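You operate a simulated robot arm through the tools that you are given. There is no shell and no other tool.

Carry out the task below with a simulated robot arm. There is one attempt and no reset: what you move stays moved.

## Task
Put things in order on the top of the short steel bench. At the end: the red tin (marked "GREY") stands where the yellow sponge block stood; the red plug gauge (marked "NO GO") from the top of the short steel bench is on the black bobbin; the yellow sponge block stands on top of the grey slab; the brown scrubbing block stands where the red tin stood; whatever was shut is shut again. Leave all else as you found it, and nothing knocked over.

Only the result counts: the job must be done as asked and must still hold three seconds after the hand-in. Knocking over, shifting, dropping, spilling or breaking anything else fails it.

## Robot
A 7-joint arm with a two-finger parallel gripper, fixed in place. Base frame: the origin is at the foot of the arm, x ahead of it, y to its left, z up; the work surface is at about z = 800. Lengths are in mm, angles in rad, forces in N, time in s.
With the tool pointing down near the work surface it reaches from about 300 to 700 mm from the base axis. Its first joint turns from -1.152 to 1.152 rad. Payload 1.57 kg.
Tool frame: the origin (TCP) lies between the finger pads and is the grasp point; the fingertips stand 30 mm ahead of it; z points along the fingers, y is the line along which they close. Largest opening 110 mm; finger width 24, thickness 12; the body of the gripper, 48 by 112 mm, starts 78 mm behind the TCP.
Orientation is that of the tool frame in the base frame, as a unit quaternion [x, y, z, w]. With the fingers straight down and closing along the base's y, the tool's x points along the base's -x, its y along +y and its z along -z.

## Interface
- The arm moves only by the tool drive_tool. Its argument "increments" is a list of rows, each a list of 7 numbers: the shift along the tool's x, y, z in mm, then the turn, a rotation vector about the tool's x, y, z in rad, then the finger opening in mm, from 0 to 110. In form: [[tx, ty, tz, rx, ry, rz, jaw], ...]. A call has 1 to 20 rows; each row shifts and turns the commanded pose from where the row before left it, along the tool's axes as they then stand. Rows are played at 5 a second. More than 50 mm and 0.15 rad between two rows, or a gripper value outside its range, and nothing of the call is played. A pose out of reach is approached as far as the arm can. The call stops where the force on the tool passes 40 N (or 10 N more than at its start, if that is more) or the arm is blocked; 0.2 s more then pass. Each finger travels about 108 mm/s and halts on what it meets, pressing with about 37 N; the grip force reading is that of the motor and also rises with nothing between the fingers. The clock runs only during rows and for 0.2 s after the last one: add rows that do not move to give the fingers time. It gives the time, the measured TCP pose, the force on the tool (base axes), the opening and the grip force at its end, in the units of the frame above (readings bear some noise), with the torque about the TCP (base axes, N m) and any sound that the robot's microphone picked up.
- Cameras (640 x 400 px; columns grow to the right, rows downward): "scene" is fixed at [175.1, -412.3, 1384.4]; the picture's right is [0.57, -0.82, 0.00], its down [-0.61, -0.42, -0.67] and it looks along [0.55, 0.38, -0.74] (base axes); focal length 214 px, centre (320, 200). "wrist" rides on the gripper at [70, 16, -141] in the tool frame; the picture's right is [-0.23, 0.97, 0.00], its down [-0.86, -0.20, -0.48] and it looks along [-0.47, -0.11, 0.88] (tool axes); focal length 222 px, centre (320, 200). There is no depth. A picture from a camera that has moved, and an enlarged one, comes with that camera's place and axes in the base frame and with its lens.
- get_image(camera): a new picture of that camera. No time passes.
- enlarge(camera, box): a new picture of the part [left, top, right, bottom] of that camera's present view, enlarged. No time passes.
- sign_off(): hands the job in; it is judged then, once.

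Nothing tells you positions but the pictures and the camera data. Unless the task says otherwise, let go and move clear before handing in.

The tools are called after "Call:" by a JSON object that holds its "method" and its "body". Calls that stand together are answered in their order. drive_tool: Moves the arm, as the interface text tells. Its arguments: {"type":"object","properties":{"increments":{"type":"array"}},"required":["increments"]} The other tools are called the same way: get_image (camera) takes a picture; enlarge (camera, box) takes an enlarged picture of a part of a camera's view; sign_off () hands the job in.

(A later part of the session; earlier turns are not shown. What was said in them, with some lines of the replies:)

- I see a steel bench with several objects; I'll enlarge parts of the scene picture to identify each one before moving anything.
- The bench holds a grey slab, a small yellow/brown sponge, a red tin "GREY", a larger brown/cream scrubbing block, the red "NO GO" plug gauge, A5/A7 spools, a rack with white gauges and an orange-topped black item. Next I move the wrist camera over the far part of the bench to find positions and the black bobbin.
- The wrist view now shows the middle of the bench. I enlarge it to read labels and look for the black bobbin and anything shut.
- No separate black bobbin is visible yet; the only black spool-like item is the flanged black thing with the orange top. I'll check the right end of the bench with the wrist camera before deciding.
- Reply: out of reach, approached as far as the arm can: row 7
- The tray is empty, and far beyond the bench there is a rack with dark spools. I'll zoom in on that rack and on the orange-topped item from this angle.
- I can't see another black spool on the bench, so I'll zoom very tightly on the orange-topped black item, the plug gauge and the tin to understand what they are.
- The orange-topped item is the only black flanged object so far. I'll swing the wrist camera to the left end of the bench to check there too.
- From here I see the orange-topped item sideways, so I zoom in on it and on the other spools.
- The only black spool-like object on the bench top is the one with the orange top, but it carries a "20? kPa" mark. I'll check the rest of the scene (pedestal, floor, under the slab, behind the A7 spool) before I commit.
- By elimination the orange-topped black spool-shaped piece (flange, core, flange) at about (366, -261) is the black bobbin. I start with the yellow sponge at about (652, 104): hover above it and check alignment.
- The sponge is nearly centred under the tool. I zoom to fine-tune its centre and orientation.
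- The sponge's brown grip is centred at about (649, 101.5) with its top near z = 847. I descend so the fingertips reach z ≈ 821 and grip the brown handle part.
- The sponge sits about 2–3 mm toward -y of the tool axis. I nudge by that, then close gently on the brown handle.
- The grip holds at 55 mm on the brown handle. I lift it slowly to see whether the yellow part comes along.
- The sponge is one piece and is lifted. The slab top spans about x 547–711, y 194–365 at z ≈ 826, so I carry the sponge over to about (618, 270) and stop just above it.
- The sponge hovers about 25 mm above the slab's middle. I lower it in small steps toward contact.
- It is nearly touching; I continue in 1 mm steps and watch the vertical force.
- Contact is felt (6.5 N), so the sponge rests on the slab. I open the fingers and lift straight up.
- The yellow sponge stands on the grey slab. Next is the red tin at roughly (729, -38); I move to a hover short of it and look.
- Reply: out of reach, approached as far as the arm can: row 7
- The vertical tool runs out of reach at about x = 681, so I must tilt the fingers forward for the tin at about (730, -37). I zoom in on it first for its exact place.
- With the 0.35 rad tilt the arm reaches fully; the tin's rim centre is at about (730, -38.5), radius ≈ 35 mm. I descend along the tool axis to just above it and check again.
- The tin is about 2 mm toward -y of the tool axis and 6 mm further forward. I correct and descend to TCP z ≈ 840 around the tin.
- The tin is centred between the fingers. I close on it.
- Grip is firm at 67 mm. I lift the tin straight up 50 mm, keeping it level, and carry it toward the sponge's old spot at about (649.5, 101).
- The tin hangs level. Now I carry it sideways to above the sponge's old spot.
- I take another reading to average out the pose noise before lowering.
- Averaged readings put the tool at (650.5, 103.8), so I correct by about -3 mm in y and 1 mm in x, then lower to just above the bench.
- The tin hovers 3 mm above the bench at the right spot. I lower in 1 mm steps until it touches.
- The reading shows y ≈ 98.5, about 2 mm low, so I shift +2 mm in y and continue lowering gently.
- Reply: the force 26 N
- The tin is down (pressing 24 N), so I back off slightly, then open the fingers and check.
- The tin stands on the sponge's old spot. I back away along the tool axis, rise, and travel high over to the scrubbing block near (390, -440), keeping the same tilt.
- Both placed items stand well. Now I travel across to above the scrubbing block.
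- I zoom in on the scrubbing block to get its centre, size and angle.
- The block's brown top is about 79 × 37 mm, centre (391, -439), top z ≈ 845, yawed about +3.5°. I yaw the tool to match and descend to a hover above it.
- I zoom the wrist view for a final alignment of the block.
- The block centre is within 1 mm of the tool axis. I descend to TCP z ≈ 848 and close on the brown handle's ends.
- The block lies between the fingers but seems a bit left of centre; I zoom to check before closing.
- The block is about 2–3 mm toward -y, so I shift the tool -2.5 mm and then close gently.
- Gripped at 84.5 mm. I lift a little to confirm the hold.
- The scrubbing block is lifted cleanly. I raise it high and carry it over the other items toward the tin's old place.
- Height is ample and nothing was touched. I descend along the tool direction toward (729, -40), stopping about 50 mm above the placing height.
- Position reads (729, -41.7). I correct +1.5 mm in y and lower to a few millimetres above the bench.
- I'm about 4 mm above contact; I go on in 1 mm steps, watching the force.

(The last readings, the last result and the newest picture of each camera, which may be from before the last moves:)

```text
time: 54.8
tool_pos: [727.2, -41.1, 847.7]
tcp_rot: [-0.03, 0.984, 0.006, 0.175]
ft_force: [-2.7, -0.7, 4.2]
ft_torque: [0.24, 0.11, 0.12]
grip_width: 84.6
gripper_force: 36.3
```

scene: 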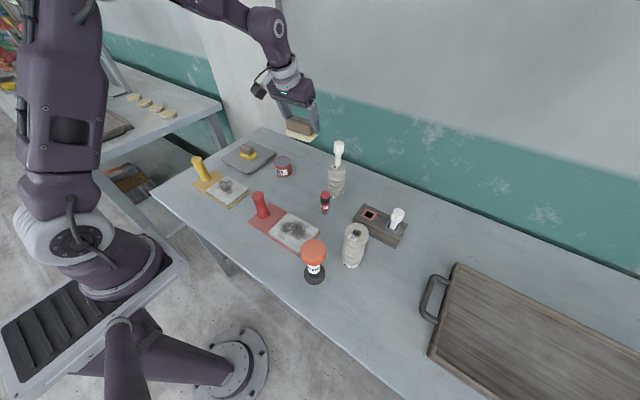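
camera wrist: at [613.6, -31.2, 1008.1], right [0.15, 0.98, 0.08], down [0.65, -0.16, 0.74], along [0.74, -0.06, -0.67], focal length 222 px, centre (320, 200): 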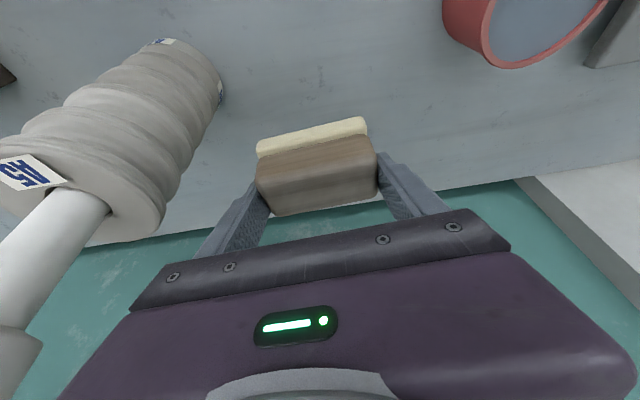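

Contact is felt (4 N), so the block rests on the bench. I open the fingers and look.

Call:
{"method": "drive_tool", "body": {"increments": [[0, 0, 0, 0, 0, 0, 86], [0, 0, 0, 0, 0, 0, 95], [0, 0, 0, 0, 0, 0, 106], [0, 0, 0, 0, 0, 0, 106]]}}

Call:
{"method": "get_image", "body": {"camera": "wrist"}}

Call:
{"method": "enlarge", "body": {"camera": "scene", "box": [285, 130, 355, 200]}}

```text
time: 55.8
tool_pos: [727.2, -42.0, 847.2]
tcp_rot: [-0.03, 0.984, 0.005, 0.173]
ft_force: [0.4, -0.8, -0.4]
ft_torque: [-0.03, -0.06, -0.01]
grip_width: 106.0
gripper_force: 0.1
```

```text
taken
camera wrist: at [612.8, -30.8, 955.3], right [0.15, 0.98, 0.08], down [0.65, -0.16, 0.74], along [0.74, -0.06, -0.67], focal length 222 px, centre (320, 200)
```

wrist: 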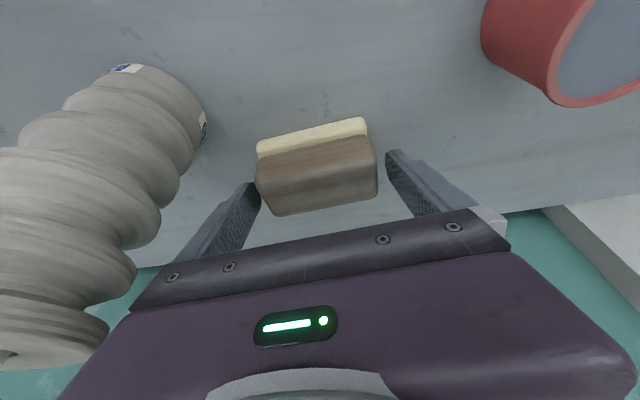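

```text
5.71 times, centred on (320, 165) of scene
camera zoom: at [175.1, -412.3, 1384.4], right [0.57, -0.82, 0.0], down [-0.61, -0.42, -0.67], along [0.55, 0.38, -0.74], focal length 1226 px, centre (320, 400)
```

zoom: 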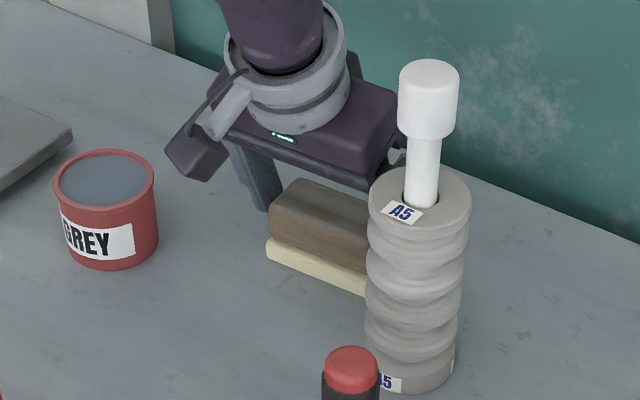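

The block stands where the tin stood. I back off along the tool axis, then rise, straighten the tool to vertical and head for the NO GO gauge near (571, -160).

Call:
{"method": "drive_tool", "body": {"increments": [[0, 0, -15, 0, 0, 0, 106], [0, 0, -35, 0, 0, 0, 106], [0, 0, -45, 0, 0, 0, 106], [0, 0, -45, 0, 0, 0, 106], [0, 0, -45, 0, 0, 0, 106], [0, 0, -45, 0, 0, 0, 106], [0, 0, -30, 0, 0, 0, 106], [0, 0, 0, 0.0209, 0, 0.0573, 106], [28, -10, -10, 0, 0.1, 0, 106], [28, -10, -10, 0, 0.1, 0, 106], [28, -10, -10, 0, 0.1, 0, 106], [20, -10, 0, 0, 0.05, 0, 106], [0, 0, 0, 0, 0, 0, 106]]}}

Call:
{"method": "get_image", "body": {"camera": "wrist"}}

Call:
{"method": "get_image", "body": {"camera": "scene"}}

```text
time: 58.6
tool_pos: [527.8, -86.2, 1098.9]
tcp_rot: [0.0, 1.0, 0.001, 0.0]
ft_force: [-0.9, 0.3, 0.2]
ft_torque: [-0.04, 0.03, 0.01]
grip_width: 106.0
gripper_force: 0.0
```

```text
taken
camera wrist: at [458.4, -69.7, 1238.7], right [0.23, 0.97, 0.0], down [0.86, -0.2, 0.48], along [0.47, -0.11, -0.88], focal length 222 px, centre (320, 200)
```

wrist: 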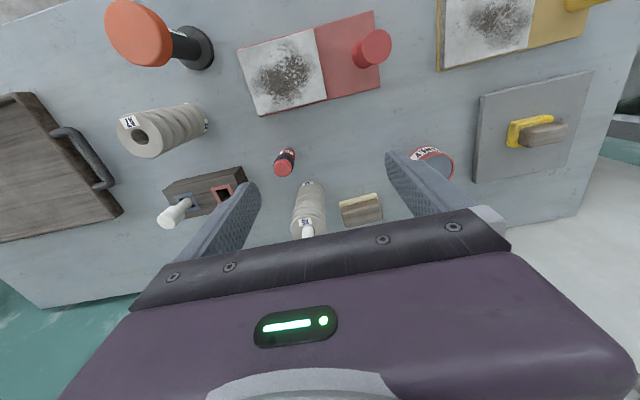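

```text
taken
```

scene: 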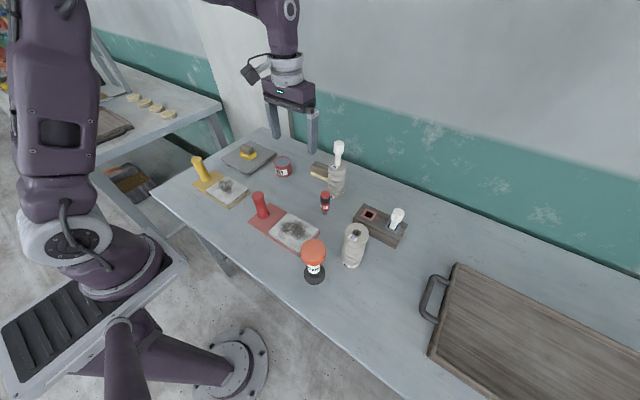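

The tool is vertical again. I move to a hover over the gauge at about (571, -160) and check its alignment.

Call:
{"method": "drive_tool", "body": {"increments": [[-14, -24, 0, 0, 0, 0, 90], [-14, -25, 20, 0, 0, 0, 90], [-15, -25, 30, 0, 0, 0, 90], [0, 0, 39, 0, 0, 0, 80], [0, 0, 0, 0, 0, 0, 80]]}}

Call:
{"method": "get_image", "body": {"camera": "wrist"}}

Call:
{"method": "enlarge", "body": {"camera": "wrist", "box": [270, 90, 370, 190]}}

```text
time: 59.8
tool_pos: [573.1, -160.8, 1006.5]
tcp_rot: [0.001, 1.0, 0.0, 0.0]
ft_force: [-0.2, -0.5, 0.4]
ft_torque: [-0.05, -0.02, 0.0]
grip_width: 80.1
gripper_force: 0.0
```

```text
taken
camera wrist: at [503.9, -144.6, 1148.5], right [0.23, 0.97, 0.0], down [0.86, -0.2, 0.48], along [0.47, -0.11, -0.88], focal length 222 px, centre (320, 200)
```

wrist: 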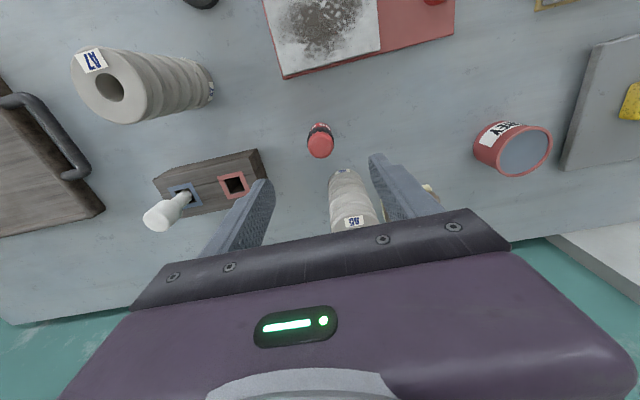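

```text
4.00 times, centred on (320, 140) of wrist
camera zoom: at [503.9, -144.6, 1148.5], right [0.23, 0.97, 0.0], down [0.86, -0.2, 0.48], along [0.47, -0.11, -0.88], focal length 888 px, centre (320, 440)
```

zoom: 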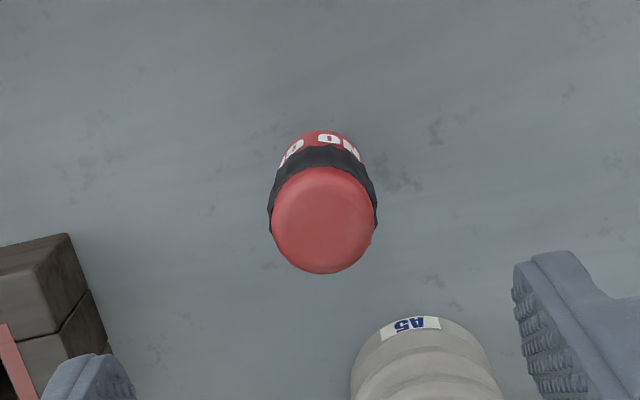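

The gauge axis lies about 6 mm nearer than the tool axis. I correct that and descend to TCP z ≈ 866 around its handle.

Call:
{"method": "drive_tool", "body": {"increments": [[6, 1, 0, 0, 0, 0, 80], [0, 0, 40, 0, 0, 0, 80], [0, 0, 30, 0, 0, 0, 80], [0, 0, 0, 0, 0, 0, 80]]}}

Call:
{"method": "get_image", "body": {"camera": "wrist"}}

Call:
{"method": "enlarge", "body": {"camera": "wrist", "box": [260, 90, 380, 210]}}

```text
time: 60.8
tool_pos: [569.1, -157.9, 939.5]
tcp_rot: [0.0, 1.0, 0.0, 0.0]
ft_force: [-0.8, 0.7, -0.4]
ft_torque: [-0.02, 0.01, 0.02]
grip_width: 80.0
gripper_force: 0.1
```

```text
taken
camera wrist: at [499.0, -141.0, 1080.9], right [0.23, 0.97, 0.0], down [0.85, -0.2, 0.48], along [0.47, -0.11, -0.88], focal length 222 px, centre (320, 200)
```

wrist: 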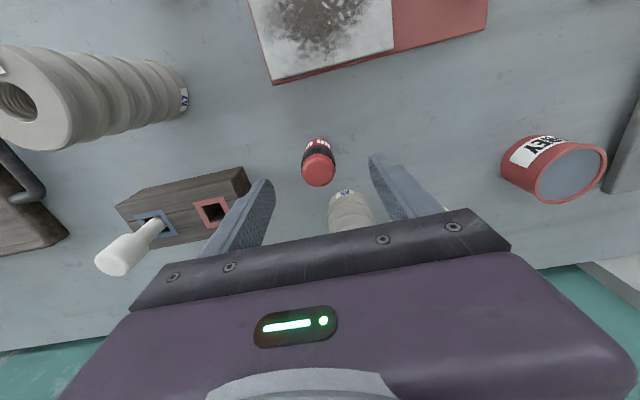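

```text
3.33 times, centred on (320, 150) of wrist
camera zoom: at [499.0, -141.0, 1080.9], right [0.23, 0.97, 0.0], down [0.85, -0.2, 0.48], along [0.47, -0.11, -0.88], focal length 740 px, centre (320, 367)
```

zoom: 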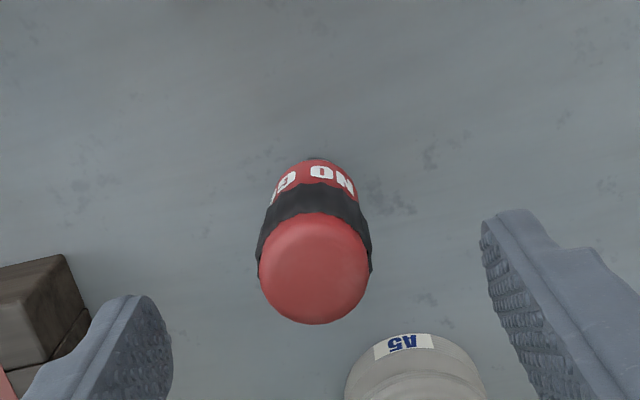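

Slight correction of 2.5 mm back and 1 mm in y, then down to the grip height around the gauge.

Call:
{"method": "drive_tool", "body": {"increments": [[2.5, -1, 30, 0, 0, 0, 80], [0, 0, 22, 0, 0, 0, 80], [0, 0, 14, 0, 0, 0, 80], [0, 0, 6, 0, 0, 0, 80], [0, 0, 0, 0, 0, 0, 80]]}}

Call:
{"method": "get_image", "body": {"camera": "wrist"}}

Call:
{"method": "enlarge", "body": {"camera": "scene", "box": [290, 160, 360, 225]}}

```text
time: 62.0
tool_pos: [564.7, -160.6, 868.3]
tcp_rot: [0.0, 1.0, 0.0, 0.001]
ft_force: [0.4, -0.1, 0.0]
ft_torque: [0.03, 0.01, 0.0]
grip_width: 80.0
gripper_force: 0.0
```

```text
taken
camera wrist: at [495.0, -142.9, 1008.4], right [0.23, 0.97, 0.0], down [0.86, -0.2, 0.48], along [0.47, -0.11, -0.88], focal length 222 px, centre (320, 200)
```

wrist: 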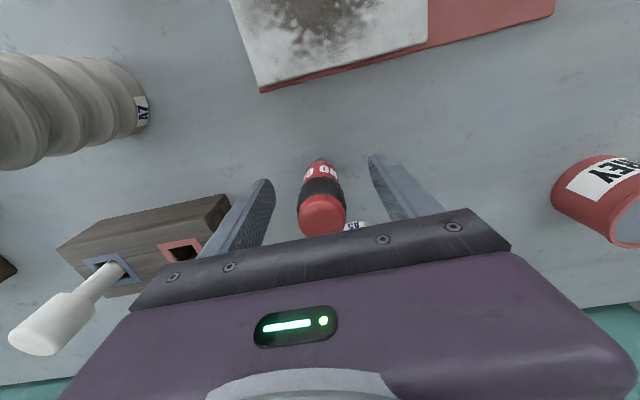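

```text
6.15 times, centred on (325, 192) of scene
camera zoom: at [175.1, -412.3, 1384.4], right [0.57, -0.82, 0.0], down [-0.61, -0.42, -0.67], along [0.55, 0.38, -0.74], focal length 1320 px, centre (289, 246)
```

zoom: 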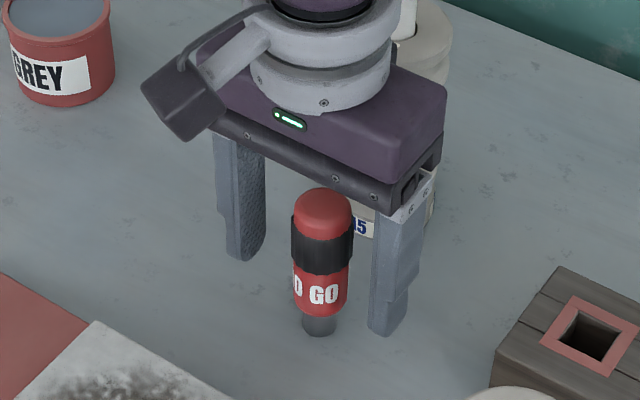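

The gauge is centred between the fingers at handle height. I close on it.

Call:
{"method": "drive_tool", "body": {"increments": [[0, 0, 0, 0, 0, 0, 60], [0, 0, 0, 0, 0, 0, 40], [0, 0, 0, 0, 0, 0, 25], [0, 0, 0, 0, 0, 0, 22], [0, 0, 0, 0, 0, 0, 22]]}}

Call:
{"method": "get_image", "body": {"camera": "wrist"}}

Call:
{"method": "enlarge", "body": {"camera": "scene", "box": [290, 160, 360, 225]}}

```text
time: 63.2
tool_pos: [564.0, -160.3, 867.4]
tcp_rot: [0.0, 1.0, 0.0, 0.0]
ft_force: [-0.3, 0.1, 0.1]
ft_torque: [0.05, -0.02, 0.0]
grip_width: 28.9
gripper_force: 37.0
```

```text
taken
camera wrist: at [495.0, -142.8, 1008.5], right [0.23, 0.97, 0.0], down [0.86, -0.2, 0.48], along [0.47, -0.11, -0.88], focal length 222 px, centre (320, 200)
```

wrist: 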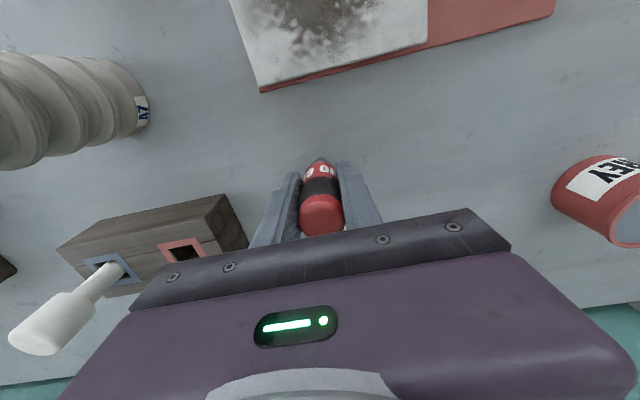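

```text
6.15 times, centred on (325, 192) of scene
camera zoom: at [175.1, -412.3, 1384.4], right [0.57, -0.82, 0.0], down [-0.61, -0.42, -0.67], along [0.55, 0.38, -0.74], focal length 1320 px, centre (289, 246)
```

zoom: 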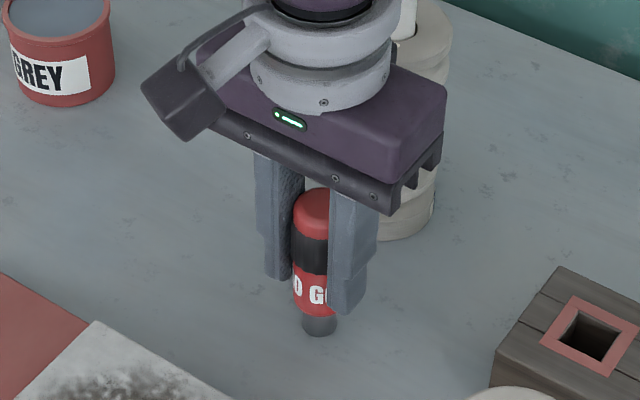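

Gripped at 29 mm. I lift and verify it hangs straight.

Call:
{"method": "drive_tool", "body": {"increments": [[0, 0, -5, 0, 0, 0, 22], [0, 0, -15, 0, 0, 0, 22], [0, 0, -30, 0, 0, 0, 22], [0, 0, -40, 0, 0, 0, 22], [0, 0, 0, 0, 0, 0, 22]]}}

Call:
{"method": "get_image", "body": {"camera": "wrist"}}

Call:
{"method": "enlarge", "body": {"camera": "scene", "box": [290, 130, 360, 215]}}

```text
time: 64.4
tool_pos: [565.5, -159.0, 957.2]
tcp_rot: [0.0, 1.0, 0.0, -0.001]
ft_force: [-0.4, 0.2, -1.7]
ft_torque: [0.0, 0.02, 0.0]
grip_width: 28.9
gripper_force: 37.0
```

```text
taken
camera wrist: at [495.0, -142.1, 1098.7], right [0.23, 0.97, 0.0], down [0.86, -0.2, 0.48], along [0.47, -0.11, -0.88], focal length 222 px, centre (320, 200)
```

wrist: 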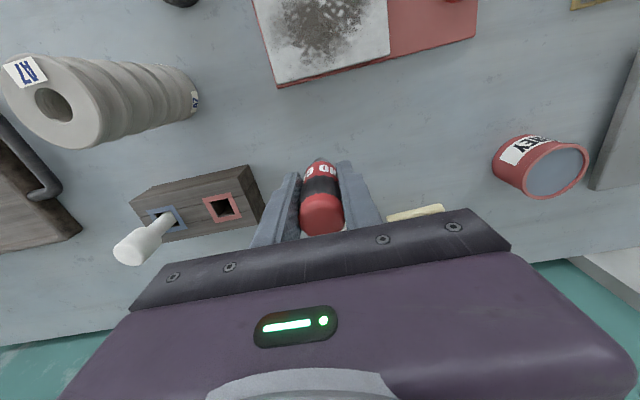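

```text
4.71 times, centred on (325, 172) of scene
camera zoom: at [175.1, -412.3, 1384.4], right [0.57, -0.82, 0.0], down [-0.61, -0.42, -0.67], along [0.55, 0.38, -0.74], focal length 1009 px, centre (296, 329)
```

zoom: 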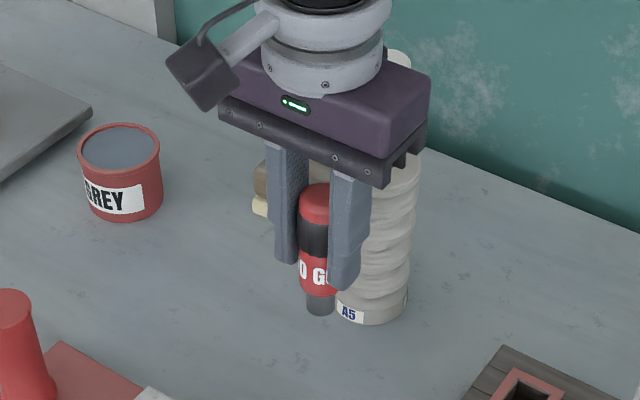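

The gauge hangs straight, its foot about 67.5 mm below the TCP. I raise it and bring it over the black bobbin's flat top at about (367, -262, 943).

Call:
{"method": "drive_tool", "body": {"increments": [[0, 0, -40, 0, 0, 0, 22], [0, 0, -40, 0, 0, 0, 22], [0, 0, -40, 0, 0, 0, 22], [39.6, -20.6, 0, 0, 0, 0, 22], [39.6, -20.6, 0, 0, 0, 0, 22], [39.6, -20.6, 0, 0, 0, 0, 22], [39.6, -20.6, 0, 0, 0, 0, 22], [39.6, -20.6, 0, 0, 0, 0, 22], [0, 0, 0, 0, 0, 0, 22], [0, 0, 0, 0, 0, 0, 22]]}}

Call:
{"method": "get_image", "body": {"camera": "wrist"}}

Call:
{"method": "get_image", "body": {"camera": "scene"}}

```text
time: 66.6
tool_pos: [366.3, -262.9, 1076.1]
tcp_rot: [0.0, 1.0, 0.0, 0.0]
ft_force: [0.1, 0.8, -1.0]
ft_torque: [0.03, 0.01, 0.02]
grip_width: 28.5
gripper_force: 37.1
```

```text
taken
camera wrist: at [297.6, -246.0, 1217.3], right [0.23, 0.97, 0.0], down [0.86, -0.2, 0.48], along [0.47, -0.11, -0.88], focal length 222 px, centre (320, 200)
```

wrist: 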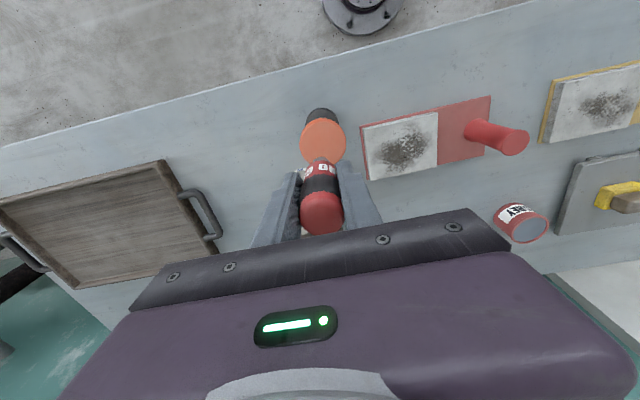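

```text
taken
```

scene: 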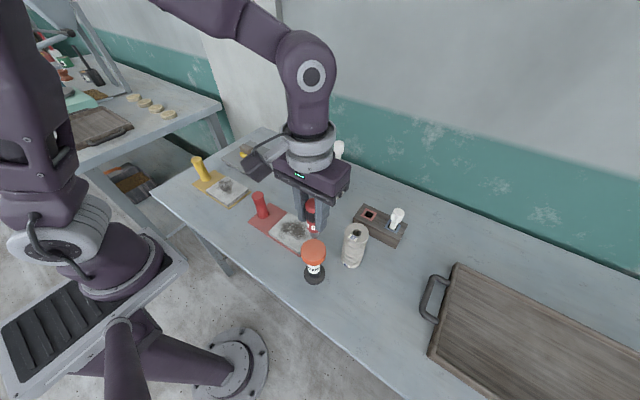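

I zoom both views to align the gauge's foot with the bobbin's top.

Call:
{"method": "enlarge", "body": {"camera": "wrist", "box": [270, 95, 370, 195]}}

Call:
{"method": "enlarge", "body": {"camera": "scene", "box": [275, 180, 355, 290]}}

```text
4.00 times, centred on (320, 145) of wrist
camera zoom: at [297.6, -246.0, 1217.3], right [0.23, 0.97, 0.0], down [0.86, -0.2, 0.48], along [0.47, -0.11, -0.88], focal length 888 px, centre (320, 420)
```

zoom: 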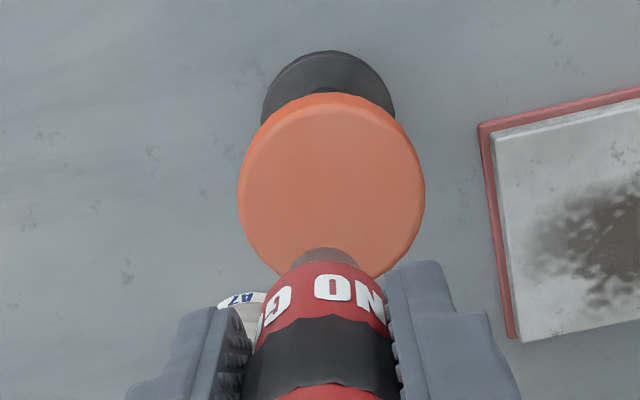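

```text
3.64 times, centred on (315, 235) of scene
camera zoom: at [175.1, -412.3, 1384.4], right [0.57, -0.82, 0.0], down [-0.61, -0.42, -0.67], along [0.55, 0.38, -0.74], focal length 780 px, centre (338, 73)
```

zoom: 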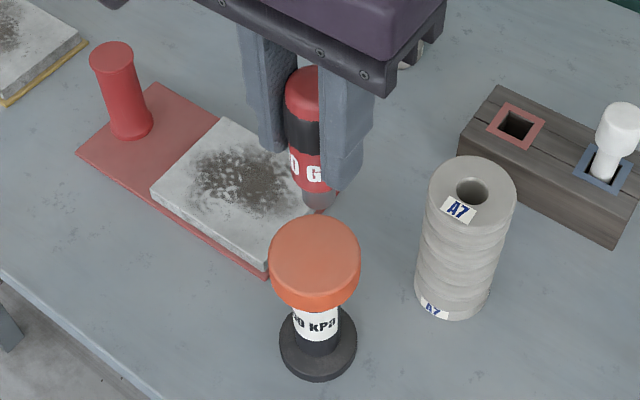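

The bobbin top's centre is at about (365, -258). I zoom in on the gauge foot to see its offset in the gripper.

Call:
{"method": "enlarge", "body": {"camera": "wrist", "box": [295, 145, 350, 240]}}

Call:
{"method": "enlarge", "body": {"camera": "scene", "box": [295, 190, 330, 240]}}

```text
4.21 times, centred on (322, 192) of wrist
camera zoom: at [297.6, -246.0, 1217.3], right [0.23, 0.97, 0.0], down [0.86, -0.2, 0.48], along [0.47, -0.11, -0.88], focal length 935 px, centre (310, 232)
```

zoom: 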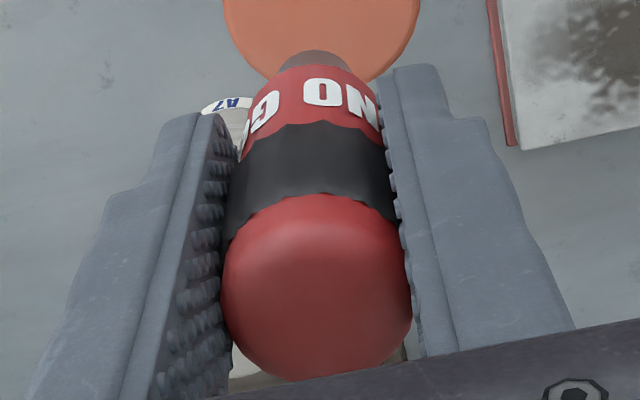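

```text
8.00 times, centred on (312, 215) of scene
camera zoom: at [175.1, -412.3, 1384.4], right [0.57, -0.82, 0.0], down [-0.61, -0.42, -0.67], along [0.55, 0.38, -0.74], focal length 1716 px, centre (380, 80)
```

zoom: 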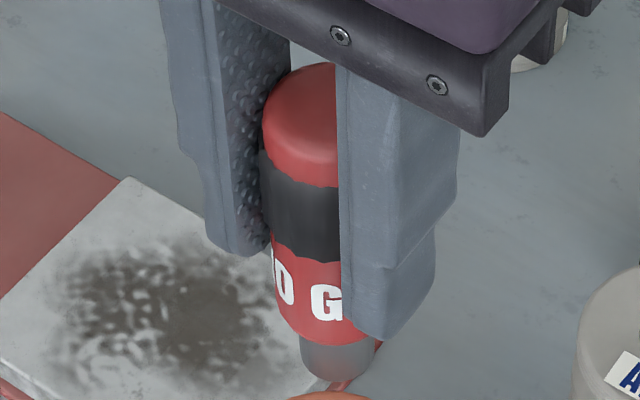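

By the wrist view the bobbin's axis is about 4 mm back and 4 mm to +y of the tool axis. I correct and lower to about 20 mm above its top.

Call:
{"method": "drive_tool", "body": {"increments": [[5, 4, 0, 0, 0, 0, 22], [0, 0, 20, 0, 0, 0, 22], [0, 0, 20, 0, 0, 0, 22], [0, 0, 0, 0, 0, 0, 22], [0, 0, 0, 0, 0, 0, 22]]}}

Call:
{"method": "enlarge", "body": {"camera": "wrist", "box": [270, 95, 370, 195]}}

Call:
{"method": "enlarge", "body": {"camera": "scene", "box": [285, 215, 345, 275]}}

```text
time: 67.8
tool_pos: [360.9, -259.2, 1035.9]
tcp_rot: [0.0, 1.0, 0.0, 0.0]
ft_force: [0.7, 0.0, -1.7]
ft_torque: [0.01, 0.05, -0.01]
grip_width: 28.7
gripper_force: 36.9
```

```text
4.00 times, centred on (320, 145) of wrist
camera zoom: at [292.4, -242.4, 1177.2], right [0.23, 0.97, 0.0], down [0.86, -0.2, 0.48], along [0.47, -0.11, -0.88], focal length 888 px, centre (320, 420)
```

zoom: 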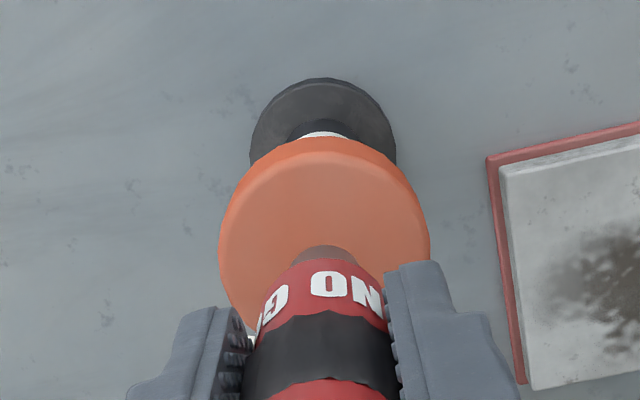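

```text
6.67 times, centred on (315, 245) of scene
camera zoom: at [175.1, -412.3, 1384.4], right [0.57, -0.82, 0.0], down [-0.61, -0.42, -0.67], along [0.55, 0.38, -0.74], focal length 1430 px, centre (353, -100)
```

zoom: 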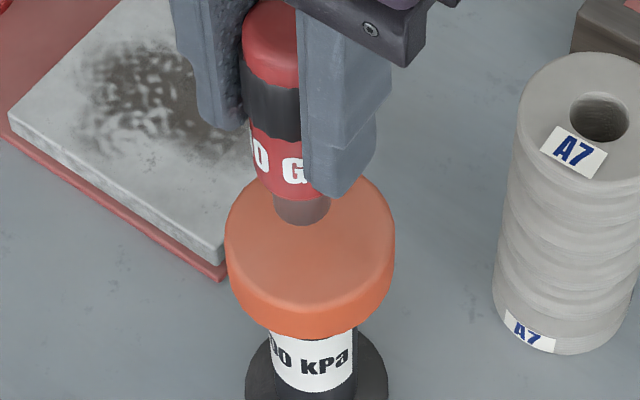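

Both views agree the gauge is within about 3 mm of the bobbin's axis. I lower carefully toward its top.

Call:
{"method": "drive_tool", "body": {"increments": [[0, 0.5, 8, 0, 0, 0, 22], [0, 0, 7, 0, 0, 0, 22], [0, 0, 3, 0, 0, 0, 22], [0, 0, 0, 0, 0, 0, 22]]}}

Call:
{"method": "enlarge", "body": {"camera": "scene", "box": [285, 215, 345, 275]}}

Call:
{"method": "enlarge", "body": {"camera": "wrist", "box": [270, 95, 370, 195]}}

```text
time: 68.8
tool_pos: [362.3, -257.3, 1018.3]
tcp_rot: [0.0, 1.0, 0.0, 0.0]
ft_force: [0.1, -0.2, -2.4]
ft_torque: [-0.01, -0.01, 0.01]
grip_width: 28.7
gripper_force: 36.9
```

```text
6.67 times, centred on (315, 245) of scene
camera zoom: at [175.1, -412.3, 1384.4], right [0.57, -0.82, 0.0], down [-0.61, -0.42, -0.67], along [0.55, 0.38, -0.74], focal length 1430 px, centre (353, -100)
```

zoom: 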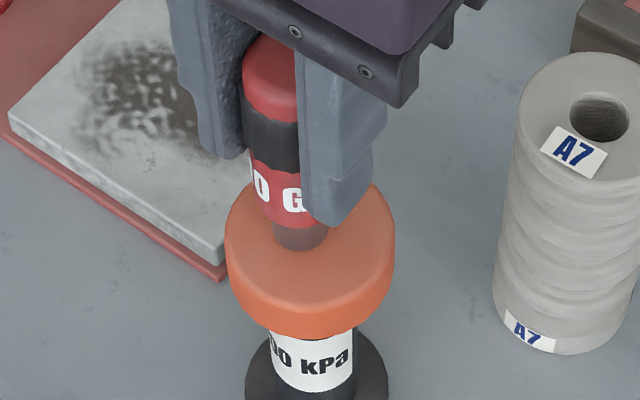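

```text
4.00 times, centred on (320, 145) of wrist
camera zoom: at [292.2, -241.3, 1159.9], right [0.23, 0.97, 0.0], down [0.86, -0.2, 0.48], along [0.47, -0.11, -0.88], focal length 888 px, centre (320, 420)
```

zoom: 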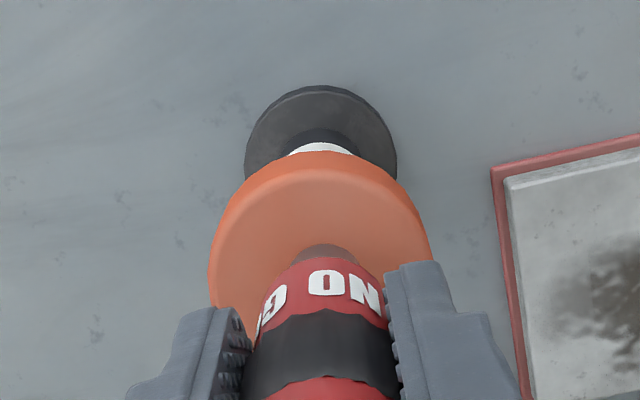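

The foot is a few millimetres above the centre of the top. I lower in 1 mm steps until contact.

Call:
{"method": "drive_tool", "body": {"increments": [[0, 0, 1, 0, 0, 0, 22], [0, 0, 1, 0, 0, 0, 22], [0, 0, 1, 0, 0, 0, 22], [0, 0, 0, 0, 0, 0, 22]]}}

Call:
{"method": "drive_tool", "body": {"increments": [[0, 0, 1, 0, 0, 0, 22], [0, 0, 0, 0, 0, 0, 22]]}}

Call:
{"method": "drive_tool", "body": {"increments": [[0, 0, 1, 0, 0, 0, 22], [0, 0, 0, 0, 0, 0, 22]]}}

```text
time: 69.8
tool_pos: [361.3, -258.3, 1016.2]
tcp_rot: [0.0, 1.0, 0.0, 0.0]
ft_force: [-0.3, -0.4, -1.4]
ft_torque: [-0.01, -0.01, -0.01]
grip_width: 28.5
gripper_force: 36.9
```

```text
time: 70.4
tool_pos: [361.6, -258.1, 1016.1]
tcp_rot: [0.0, 1.0, 0.0, 0.001]
ft_force: [-0.9, -0.9, 4.4]
ft_torque: [-0.06, 0.04, -0.04]
grip_width: 28.6
gripper_force: 36.8
```

```text
time: 71.0
tool_pos: [362.4, -258.2, 1014.2]
tcp_rot: [0.0, 1.0, 0.0, 0.001]
ft_force: [-0.6, 2.4, 22.7]
ft_torque: [0.22, -0.05, -0.05]
grip_width: 28.6
gripper_force: 36.9
```

Contact is made (22 N on the last step), so I back off about 0.8 mm and inspect before letting go.

Call:
{"method": "drive_tool", "body": {"increments": [[0, 0, -0.8, 0, 0, 0, 22], [0, 0, 0, 0, 0, 0, 22]]}}

Call:
{"method": "enlarge", "body": {"camera": "scene", "box": [285, 215, 345, 275]}}

Call:
{"method": "enlarge", "body": {"camera": "wrist", "box": [270, 95, 370, 195]}}

```text
time: 71.6
tool_pos: [360.8, -258.8, 1015.9]
tcp_rot: [0.0, 1.0, 0.0, -0.001]
ft_force: [-0.7, 1.9, 20.3]
ft_torque: [0.16, -0.12, -0.03]
grip_width: 29.0
gripper_force: 36.6
```

```text
6.67 times, centred on (315, 245) of scene
camera zoom: at [174.8, -412.1, 1384.5], right [0.57, -0.82, 0.0], down [-0.61, -0.42, -0.67], along [0.55, 0.38, -0.74], focal length 1430 px, centre (353, -100)
```

zoom: 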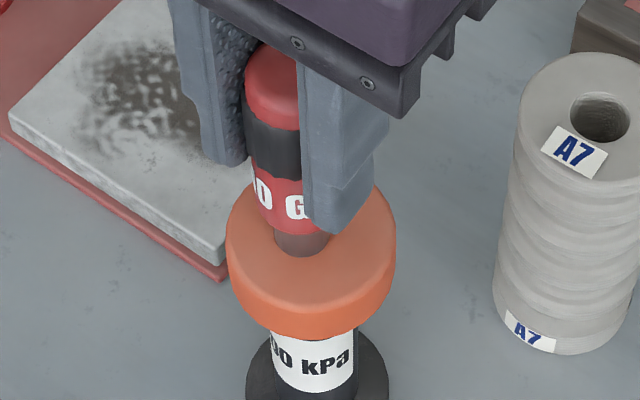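

```text
4.00 times, centred on (320, 145) of wrist
camera zoom: at [292.0, -241.6, 1155.6], right [0.23, 0.97, 0.0], down [0.85, -0.2, 0.48], along [0.47, -0.11, -0.88], focal length 888 px, centre (320, 420)
```

zoom: 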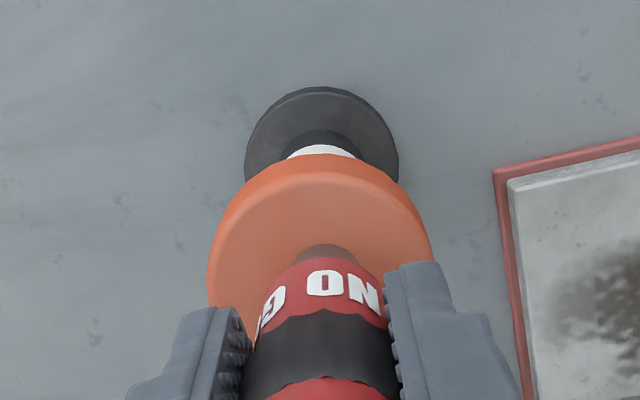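

Still 20 N of press, so I ease up another millimetre.

Call:
{"method": "drive_tool", "body": {"increments": [[0, 0, -0.6, 0, 0, 0, 22], [0, 0, 0, 0, 0, 0, 22]]}}

```text
time: 72.2
tool_pos: [361.1, -259.6, 1014.3]
tcp_rot: [0.0, 1.0, 0.001, -0.001]
ft_force: [-0.3, 0.2, 2.4]
ft_torque: [-0.08, 0.08, -0.02]
grip_width: 28.7
gripper_force: 37.1
```

Now only 2.4 N remains and the gauge stands on the bobbin. I open the fingers slowly, keeping the tool still.

Call:
{"method": "drive_tool", "body": {"increments": [[0, 0, 0, 0, 0, 0, 30], [0, 0, 0, 0, 0, 0, 36], [0, 0, 0, 0, 0, 0, 50], [0, 0, 0, 0, 0, 0, 70], [0, 0, 0, 0, 0, 0, 80], [0, 0, 0, 0, 0, 0, 80]]}}

Call:
{"method": "enlarge", "body": {"camera": "scene", "box": [285, 205, 345, 275]}}

Call:
{"method": "get_image", "body": {"camera": "wrist"}}

```text
time: 73.6
tool_pos: [361.3, -258.1, 1015.4]
tcp_rot: [0.0, 1.0, 0.0, 0.0]
ft_force: [0.1, 0.2, -0.7]
ft_torque: [-0.02, -0.01, -0.03]
grip_width: 80.2
gripper_force: 0.0
```

```text
5.71 times, centred on (315, 240) of scene
camera zoom: at [175.1, -412.3, 1384.4], right [0.57, -0.82, 0.0], down [-0.61, -0.42, -0.67], along [0.55, 0.38, -0.74], focal length 1226 px, centre (349, -29)
```

zoom: 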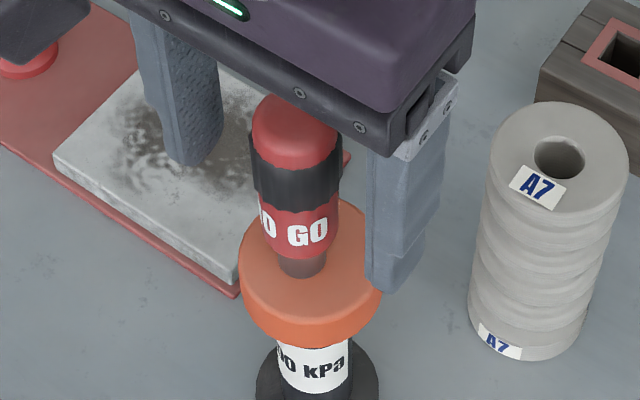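

```text
taken
camera wrist: at [292.0, -241.6, 1156.3], right [0.23, 0.97, 0.0], down [0.86, -0.2, 0.48], along [0.47, -0.11, -0.88], focal length 222 px, centre (320, 200)
```

wrist: 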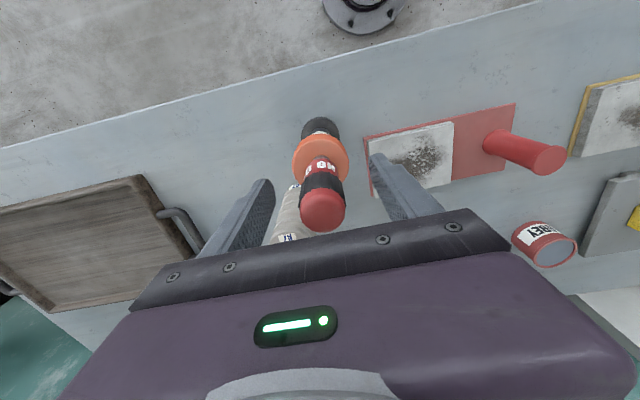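

The gauge stands free on the bobbin. I lift the open gripper straight up until clear.

Call:
{"method": "drive_tool", "body": {"increments": [[0, 0, -10, 0, 0, 0, 80], [0, 0, -20, 0, 0, 0, 80], [0, 0, -30, 0, 0, 0, 80], [0, 0, -35, 0, 0, 0, 80], [0, 0, -35, 0, 0, 0, 80], [0, 0, -30, 0, 0, 0, 80], [0, 0, 0, 0, 0, 0, 80]]}}

Call:
{"method": "enlarge", "body": {"camera": "scene", "box": [270, 190, 360, 290]}}

Call:
{"method": "get_image", "body": {"camera": "wrist"}}

```text
time: 75.2
tool_pos: [361.8, -258.6, 1176.0]
tcp_rot: [0.0, 1.0, 0.001, 0.0]
ft_force: [-0.1, -0.9, -0.3]
ft_torque: [-0.02, 0.02, -0.03]
grip_width: 80.1
gripper_force: 0.1
```

```text
4.00 times, centred on (315, 240) of scene
camera zoom: at [175.1, -412.3, 1384.4], right [0.57, -0.82, 0.0], down [-0.61, -0.42, -0.67], along [0.55, 0.38, -0.74], focal length 858 px, centre (340, 40)
```

zoom: 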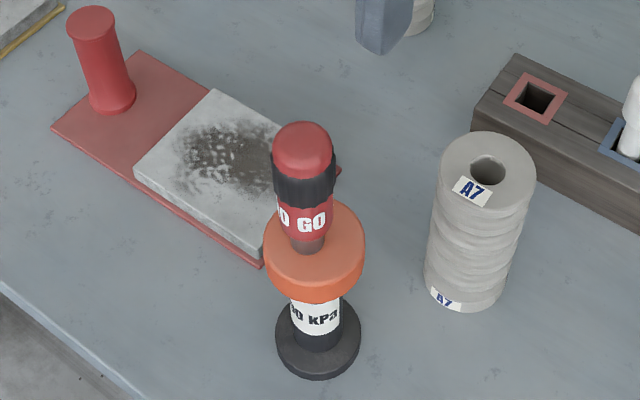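

```text
taken
camera wrist: at [292.4, -241.2, 1316.8], right [0.23, 0.97, 0.0], down [0.86, -0.2, 0.48], along [0.47, -0.11, -0.88], focal length 222 px, centre (320, 200)
```

wrist: 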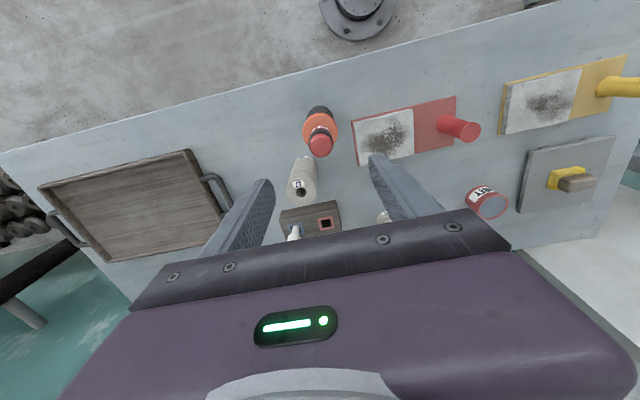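

The gauge stands upright on the bobbin. I move the arm back toward its starting place and check the whole bench.

Call:
{"method": "drive_tool", "body": {"increments": [[-5, 45, 0, 0, 0, 0, 110], [-5, 45, 0, 0, 0, 0, 110], [-5, 45, 0, 0, 0, 0, 110], [-5, 45, 0, 0, 0, 0, 110], [-5, 45, 0, 0, 0, 0, 110], [-5, 45, 0, 0, 0, 0, 110], [-5, 45, 0, 0, 0, 0, 110], [-5, 42, 0, 0, 0, 0, 110], [0, 0, 0, 0, 0, 0, 110]]}}

Call:
{"method": "get_image", "body": {"camera": "scene"}}

Call:
{"method": "enlarge", "body": {"camera": "scene", "box": [210, 120, 370, 220]}}

Call:
{"method": "get_image", "body": {"camera": "wrist"}}

```text
time: 77.2
tool_pos: [401.5, 98.0, 1175.5]
tcp_rot: [0.0, 1.0, 0.0, 0.0]
ft_force: [0.2, -0.6, -0.5]
ft_torque: [-0.02, 0.02, 0.01]
grip_width: 109.9
gripper_force: 0.2
```

```text
taken
```

scene: 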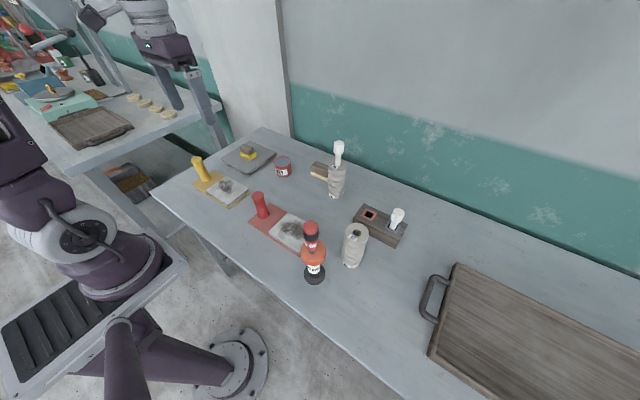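

```text
4.00 times, centred on (290, 170) of scene
camera zoom: at [175.1, -412.3, 1384.4], right [0.57, -0.82, 0.0], down [-0.61, -0.42, -0.67], along [0.55, 0.38, -0.74], focal length 858 px, centre (440, 320)
```

zoom: 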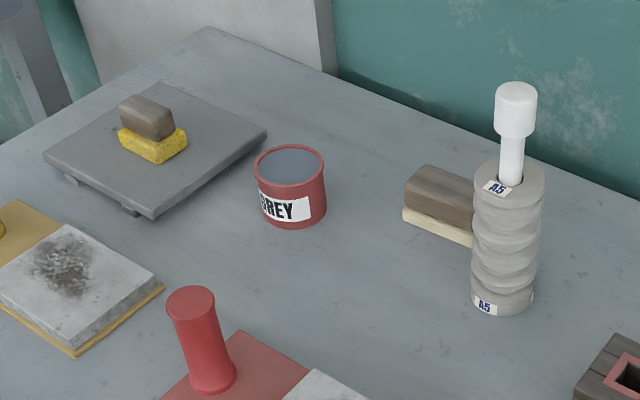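

```text
taken
camera wrist: at [331.7, 115.9, 1316.0], right [0.23, 0.97, 0.0], down [0.86, -0.2, 0.48], along [0.47, -0.11, -0.88], focal length 222 px, centre (320, 200)
```

wrist: 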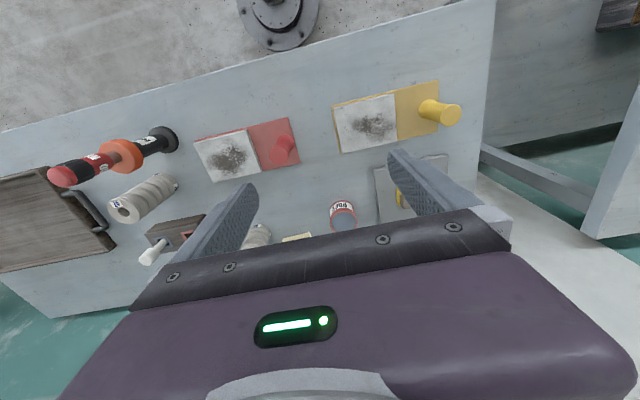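

All four moves are done. The sponge is on the slab, the tin is on the sponge's old spot, the scrubbing block is where the tin stood, and the gauge is upright on the black bobbin. Nothing else has shifted and the gripper is clear, so I hand in.

Call:
{"method": "sign_off", "body": {}}

```text
The job is handed in.
```

I've handed the job in with all four moves done. The final pictures show everything standing and nothing else moved. One point is a judgement call: which object counts as the black bobbin.

- **Yellow sponge block:** it stands near the middle of the grey slab.
- **Red tin ("GREY"):** it stands where the sponge stood, to within a few millimetres by my readings.
- **Brown scrubbing block:** it stands where the tin stood, also within a few millimetres, and at about the same angle it had before.
- **Red plug gauge ("NO GO"):** it stands upright on top of the black flanged piece with the orange cap.

**Black bobbin:** I took this to be the orange-capped piece because it was the only black, spool-shaped object on the bench. It carries a "kPa" label that your task did not mention, so if you meant another object, that part is wrong.

I found nothing shut on the bench and opened nothing, so there was nothing to close again. The arm let go and moved back close to its starting position before the hand-in.
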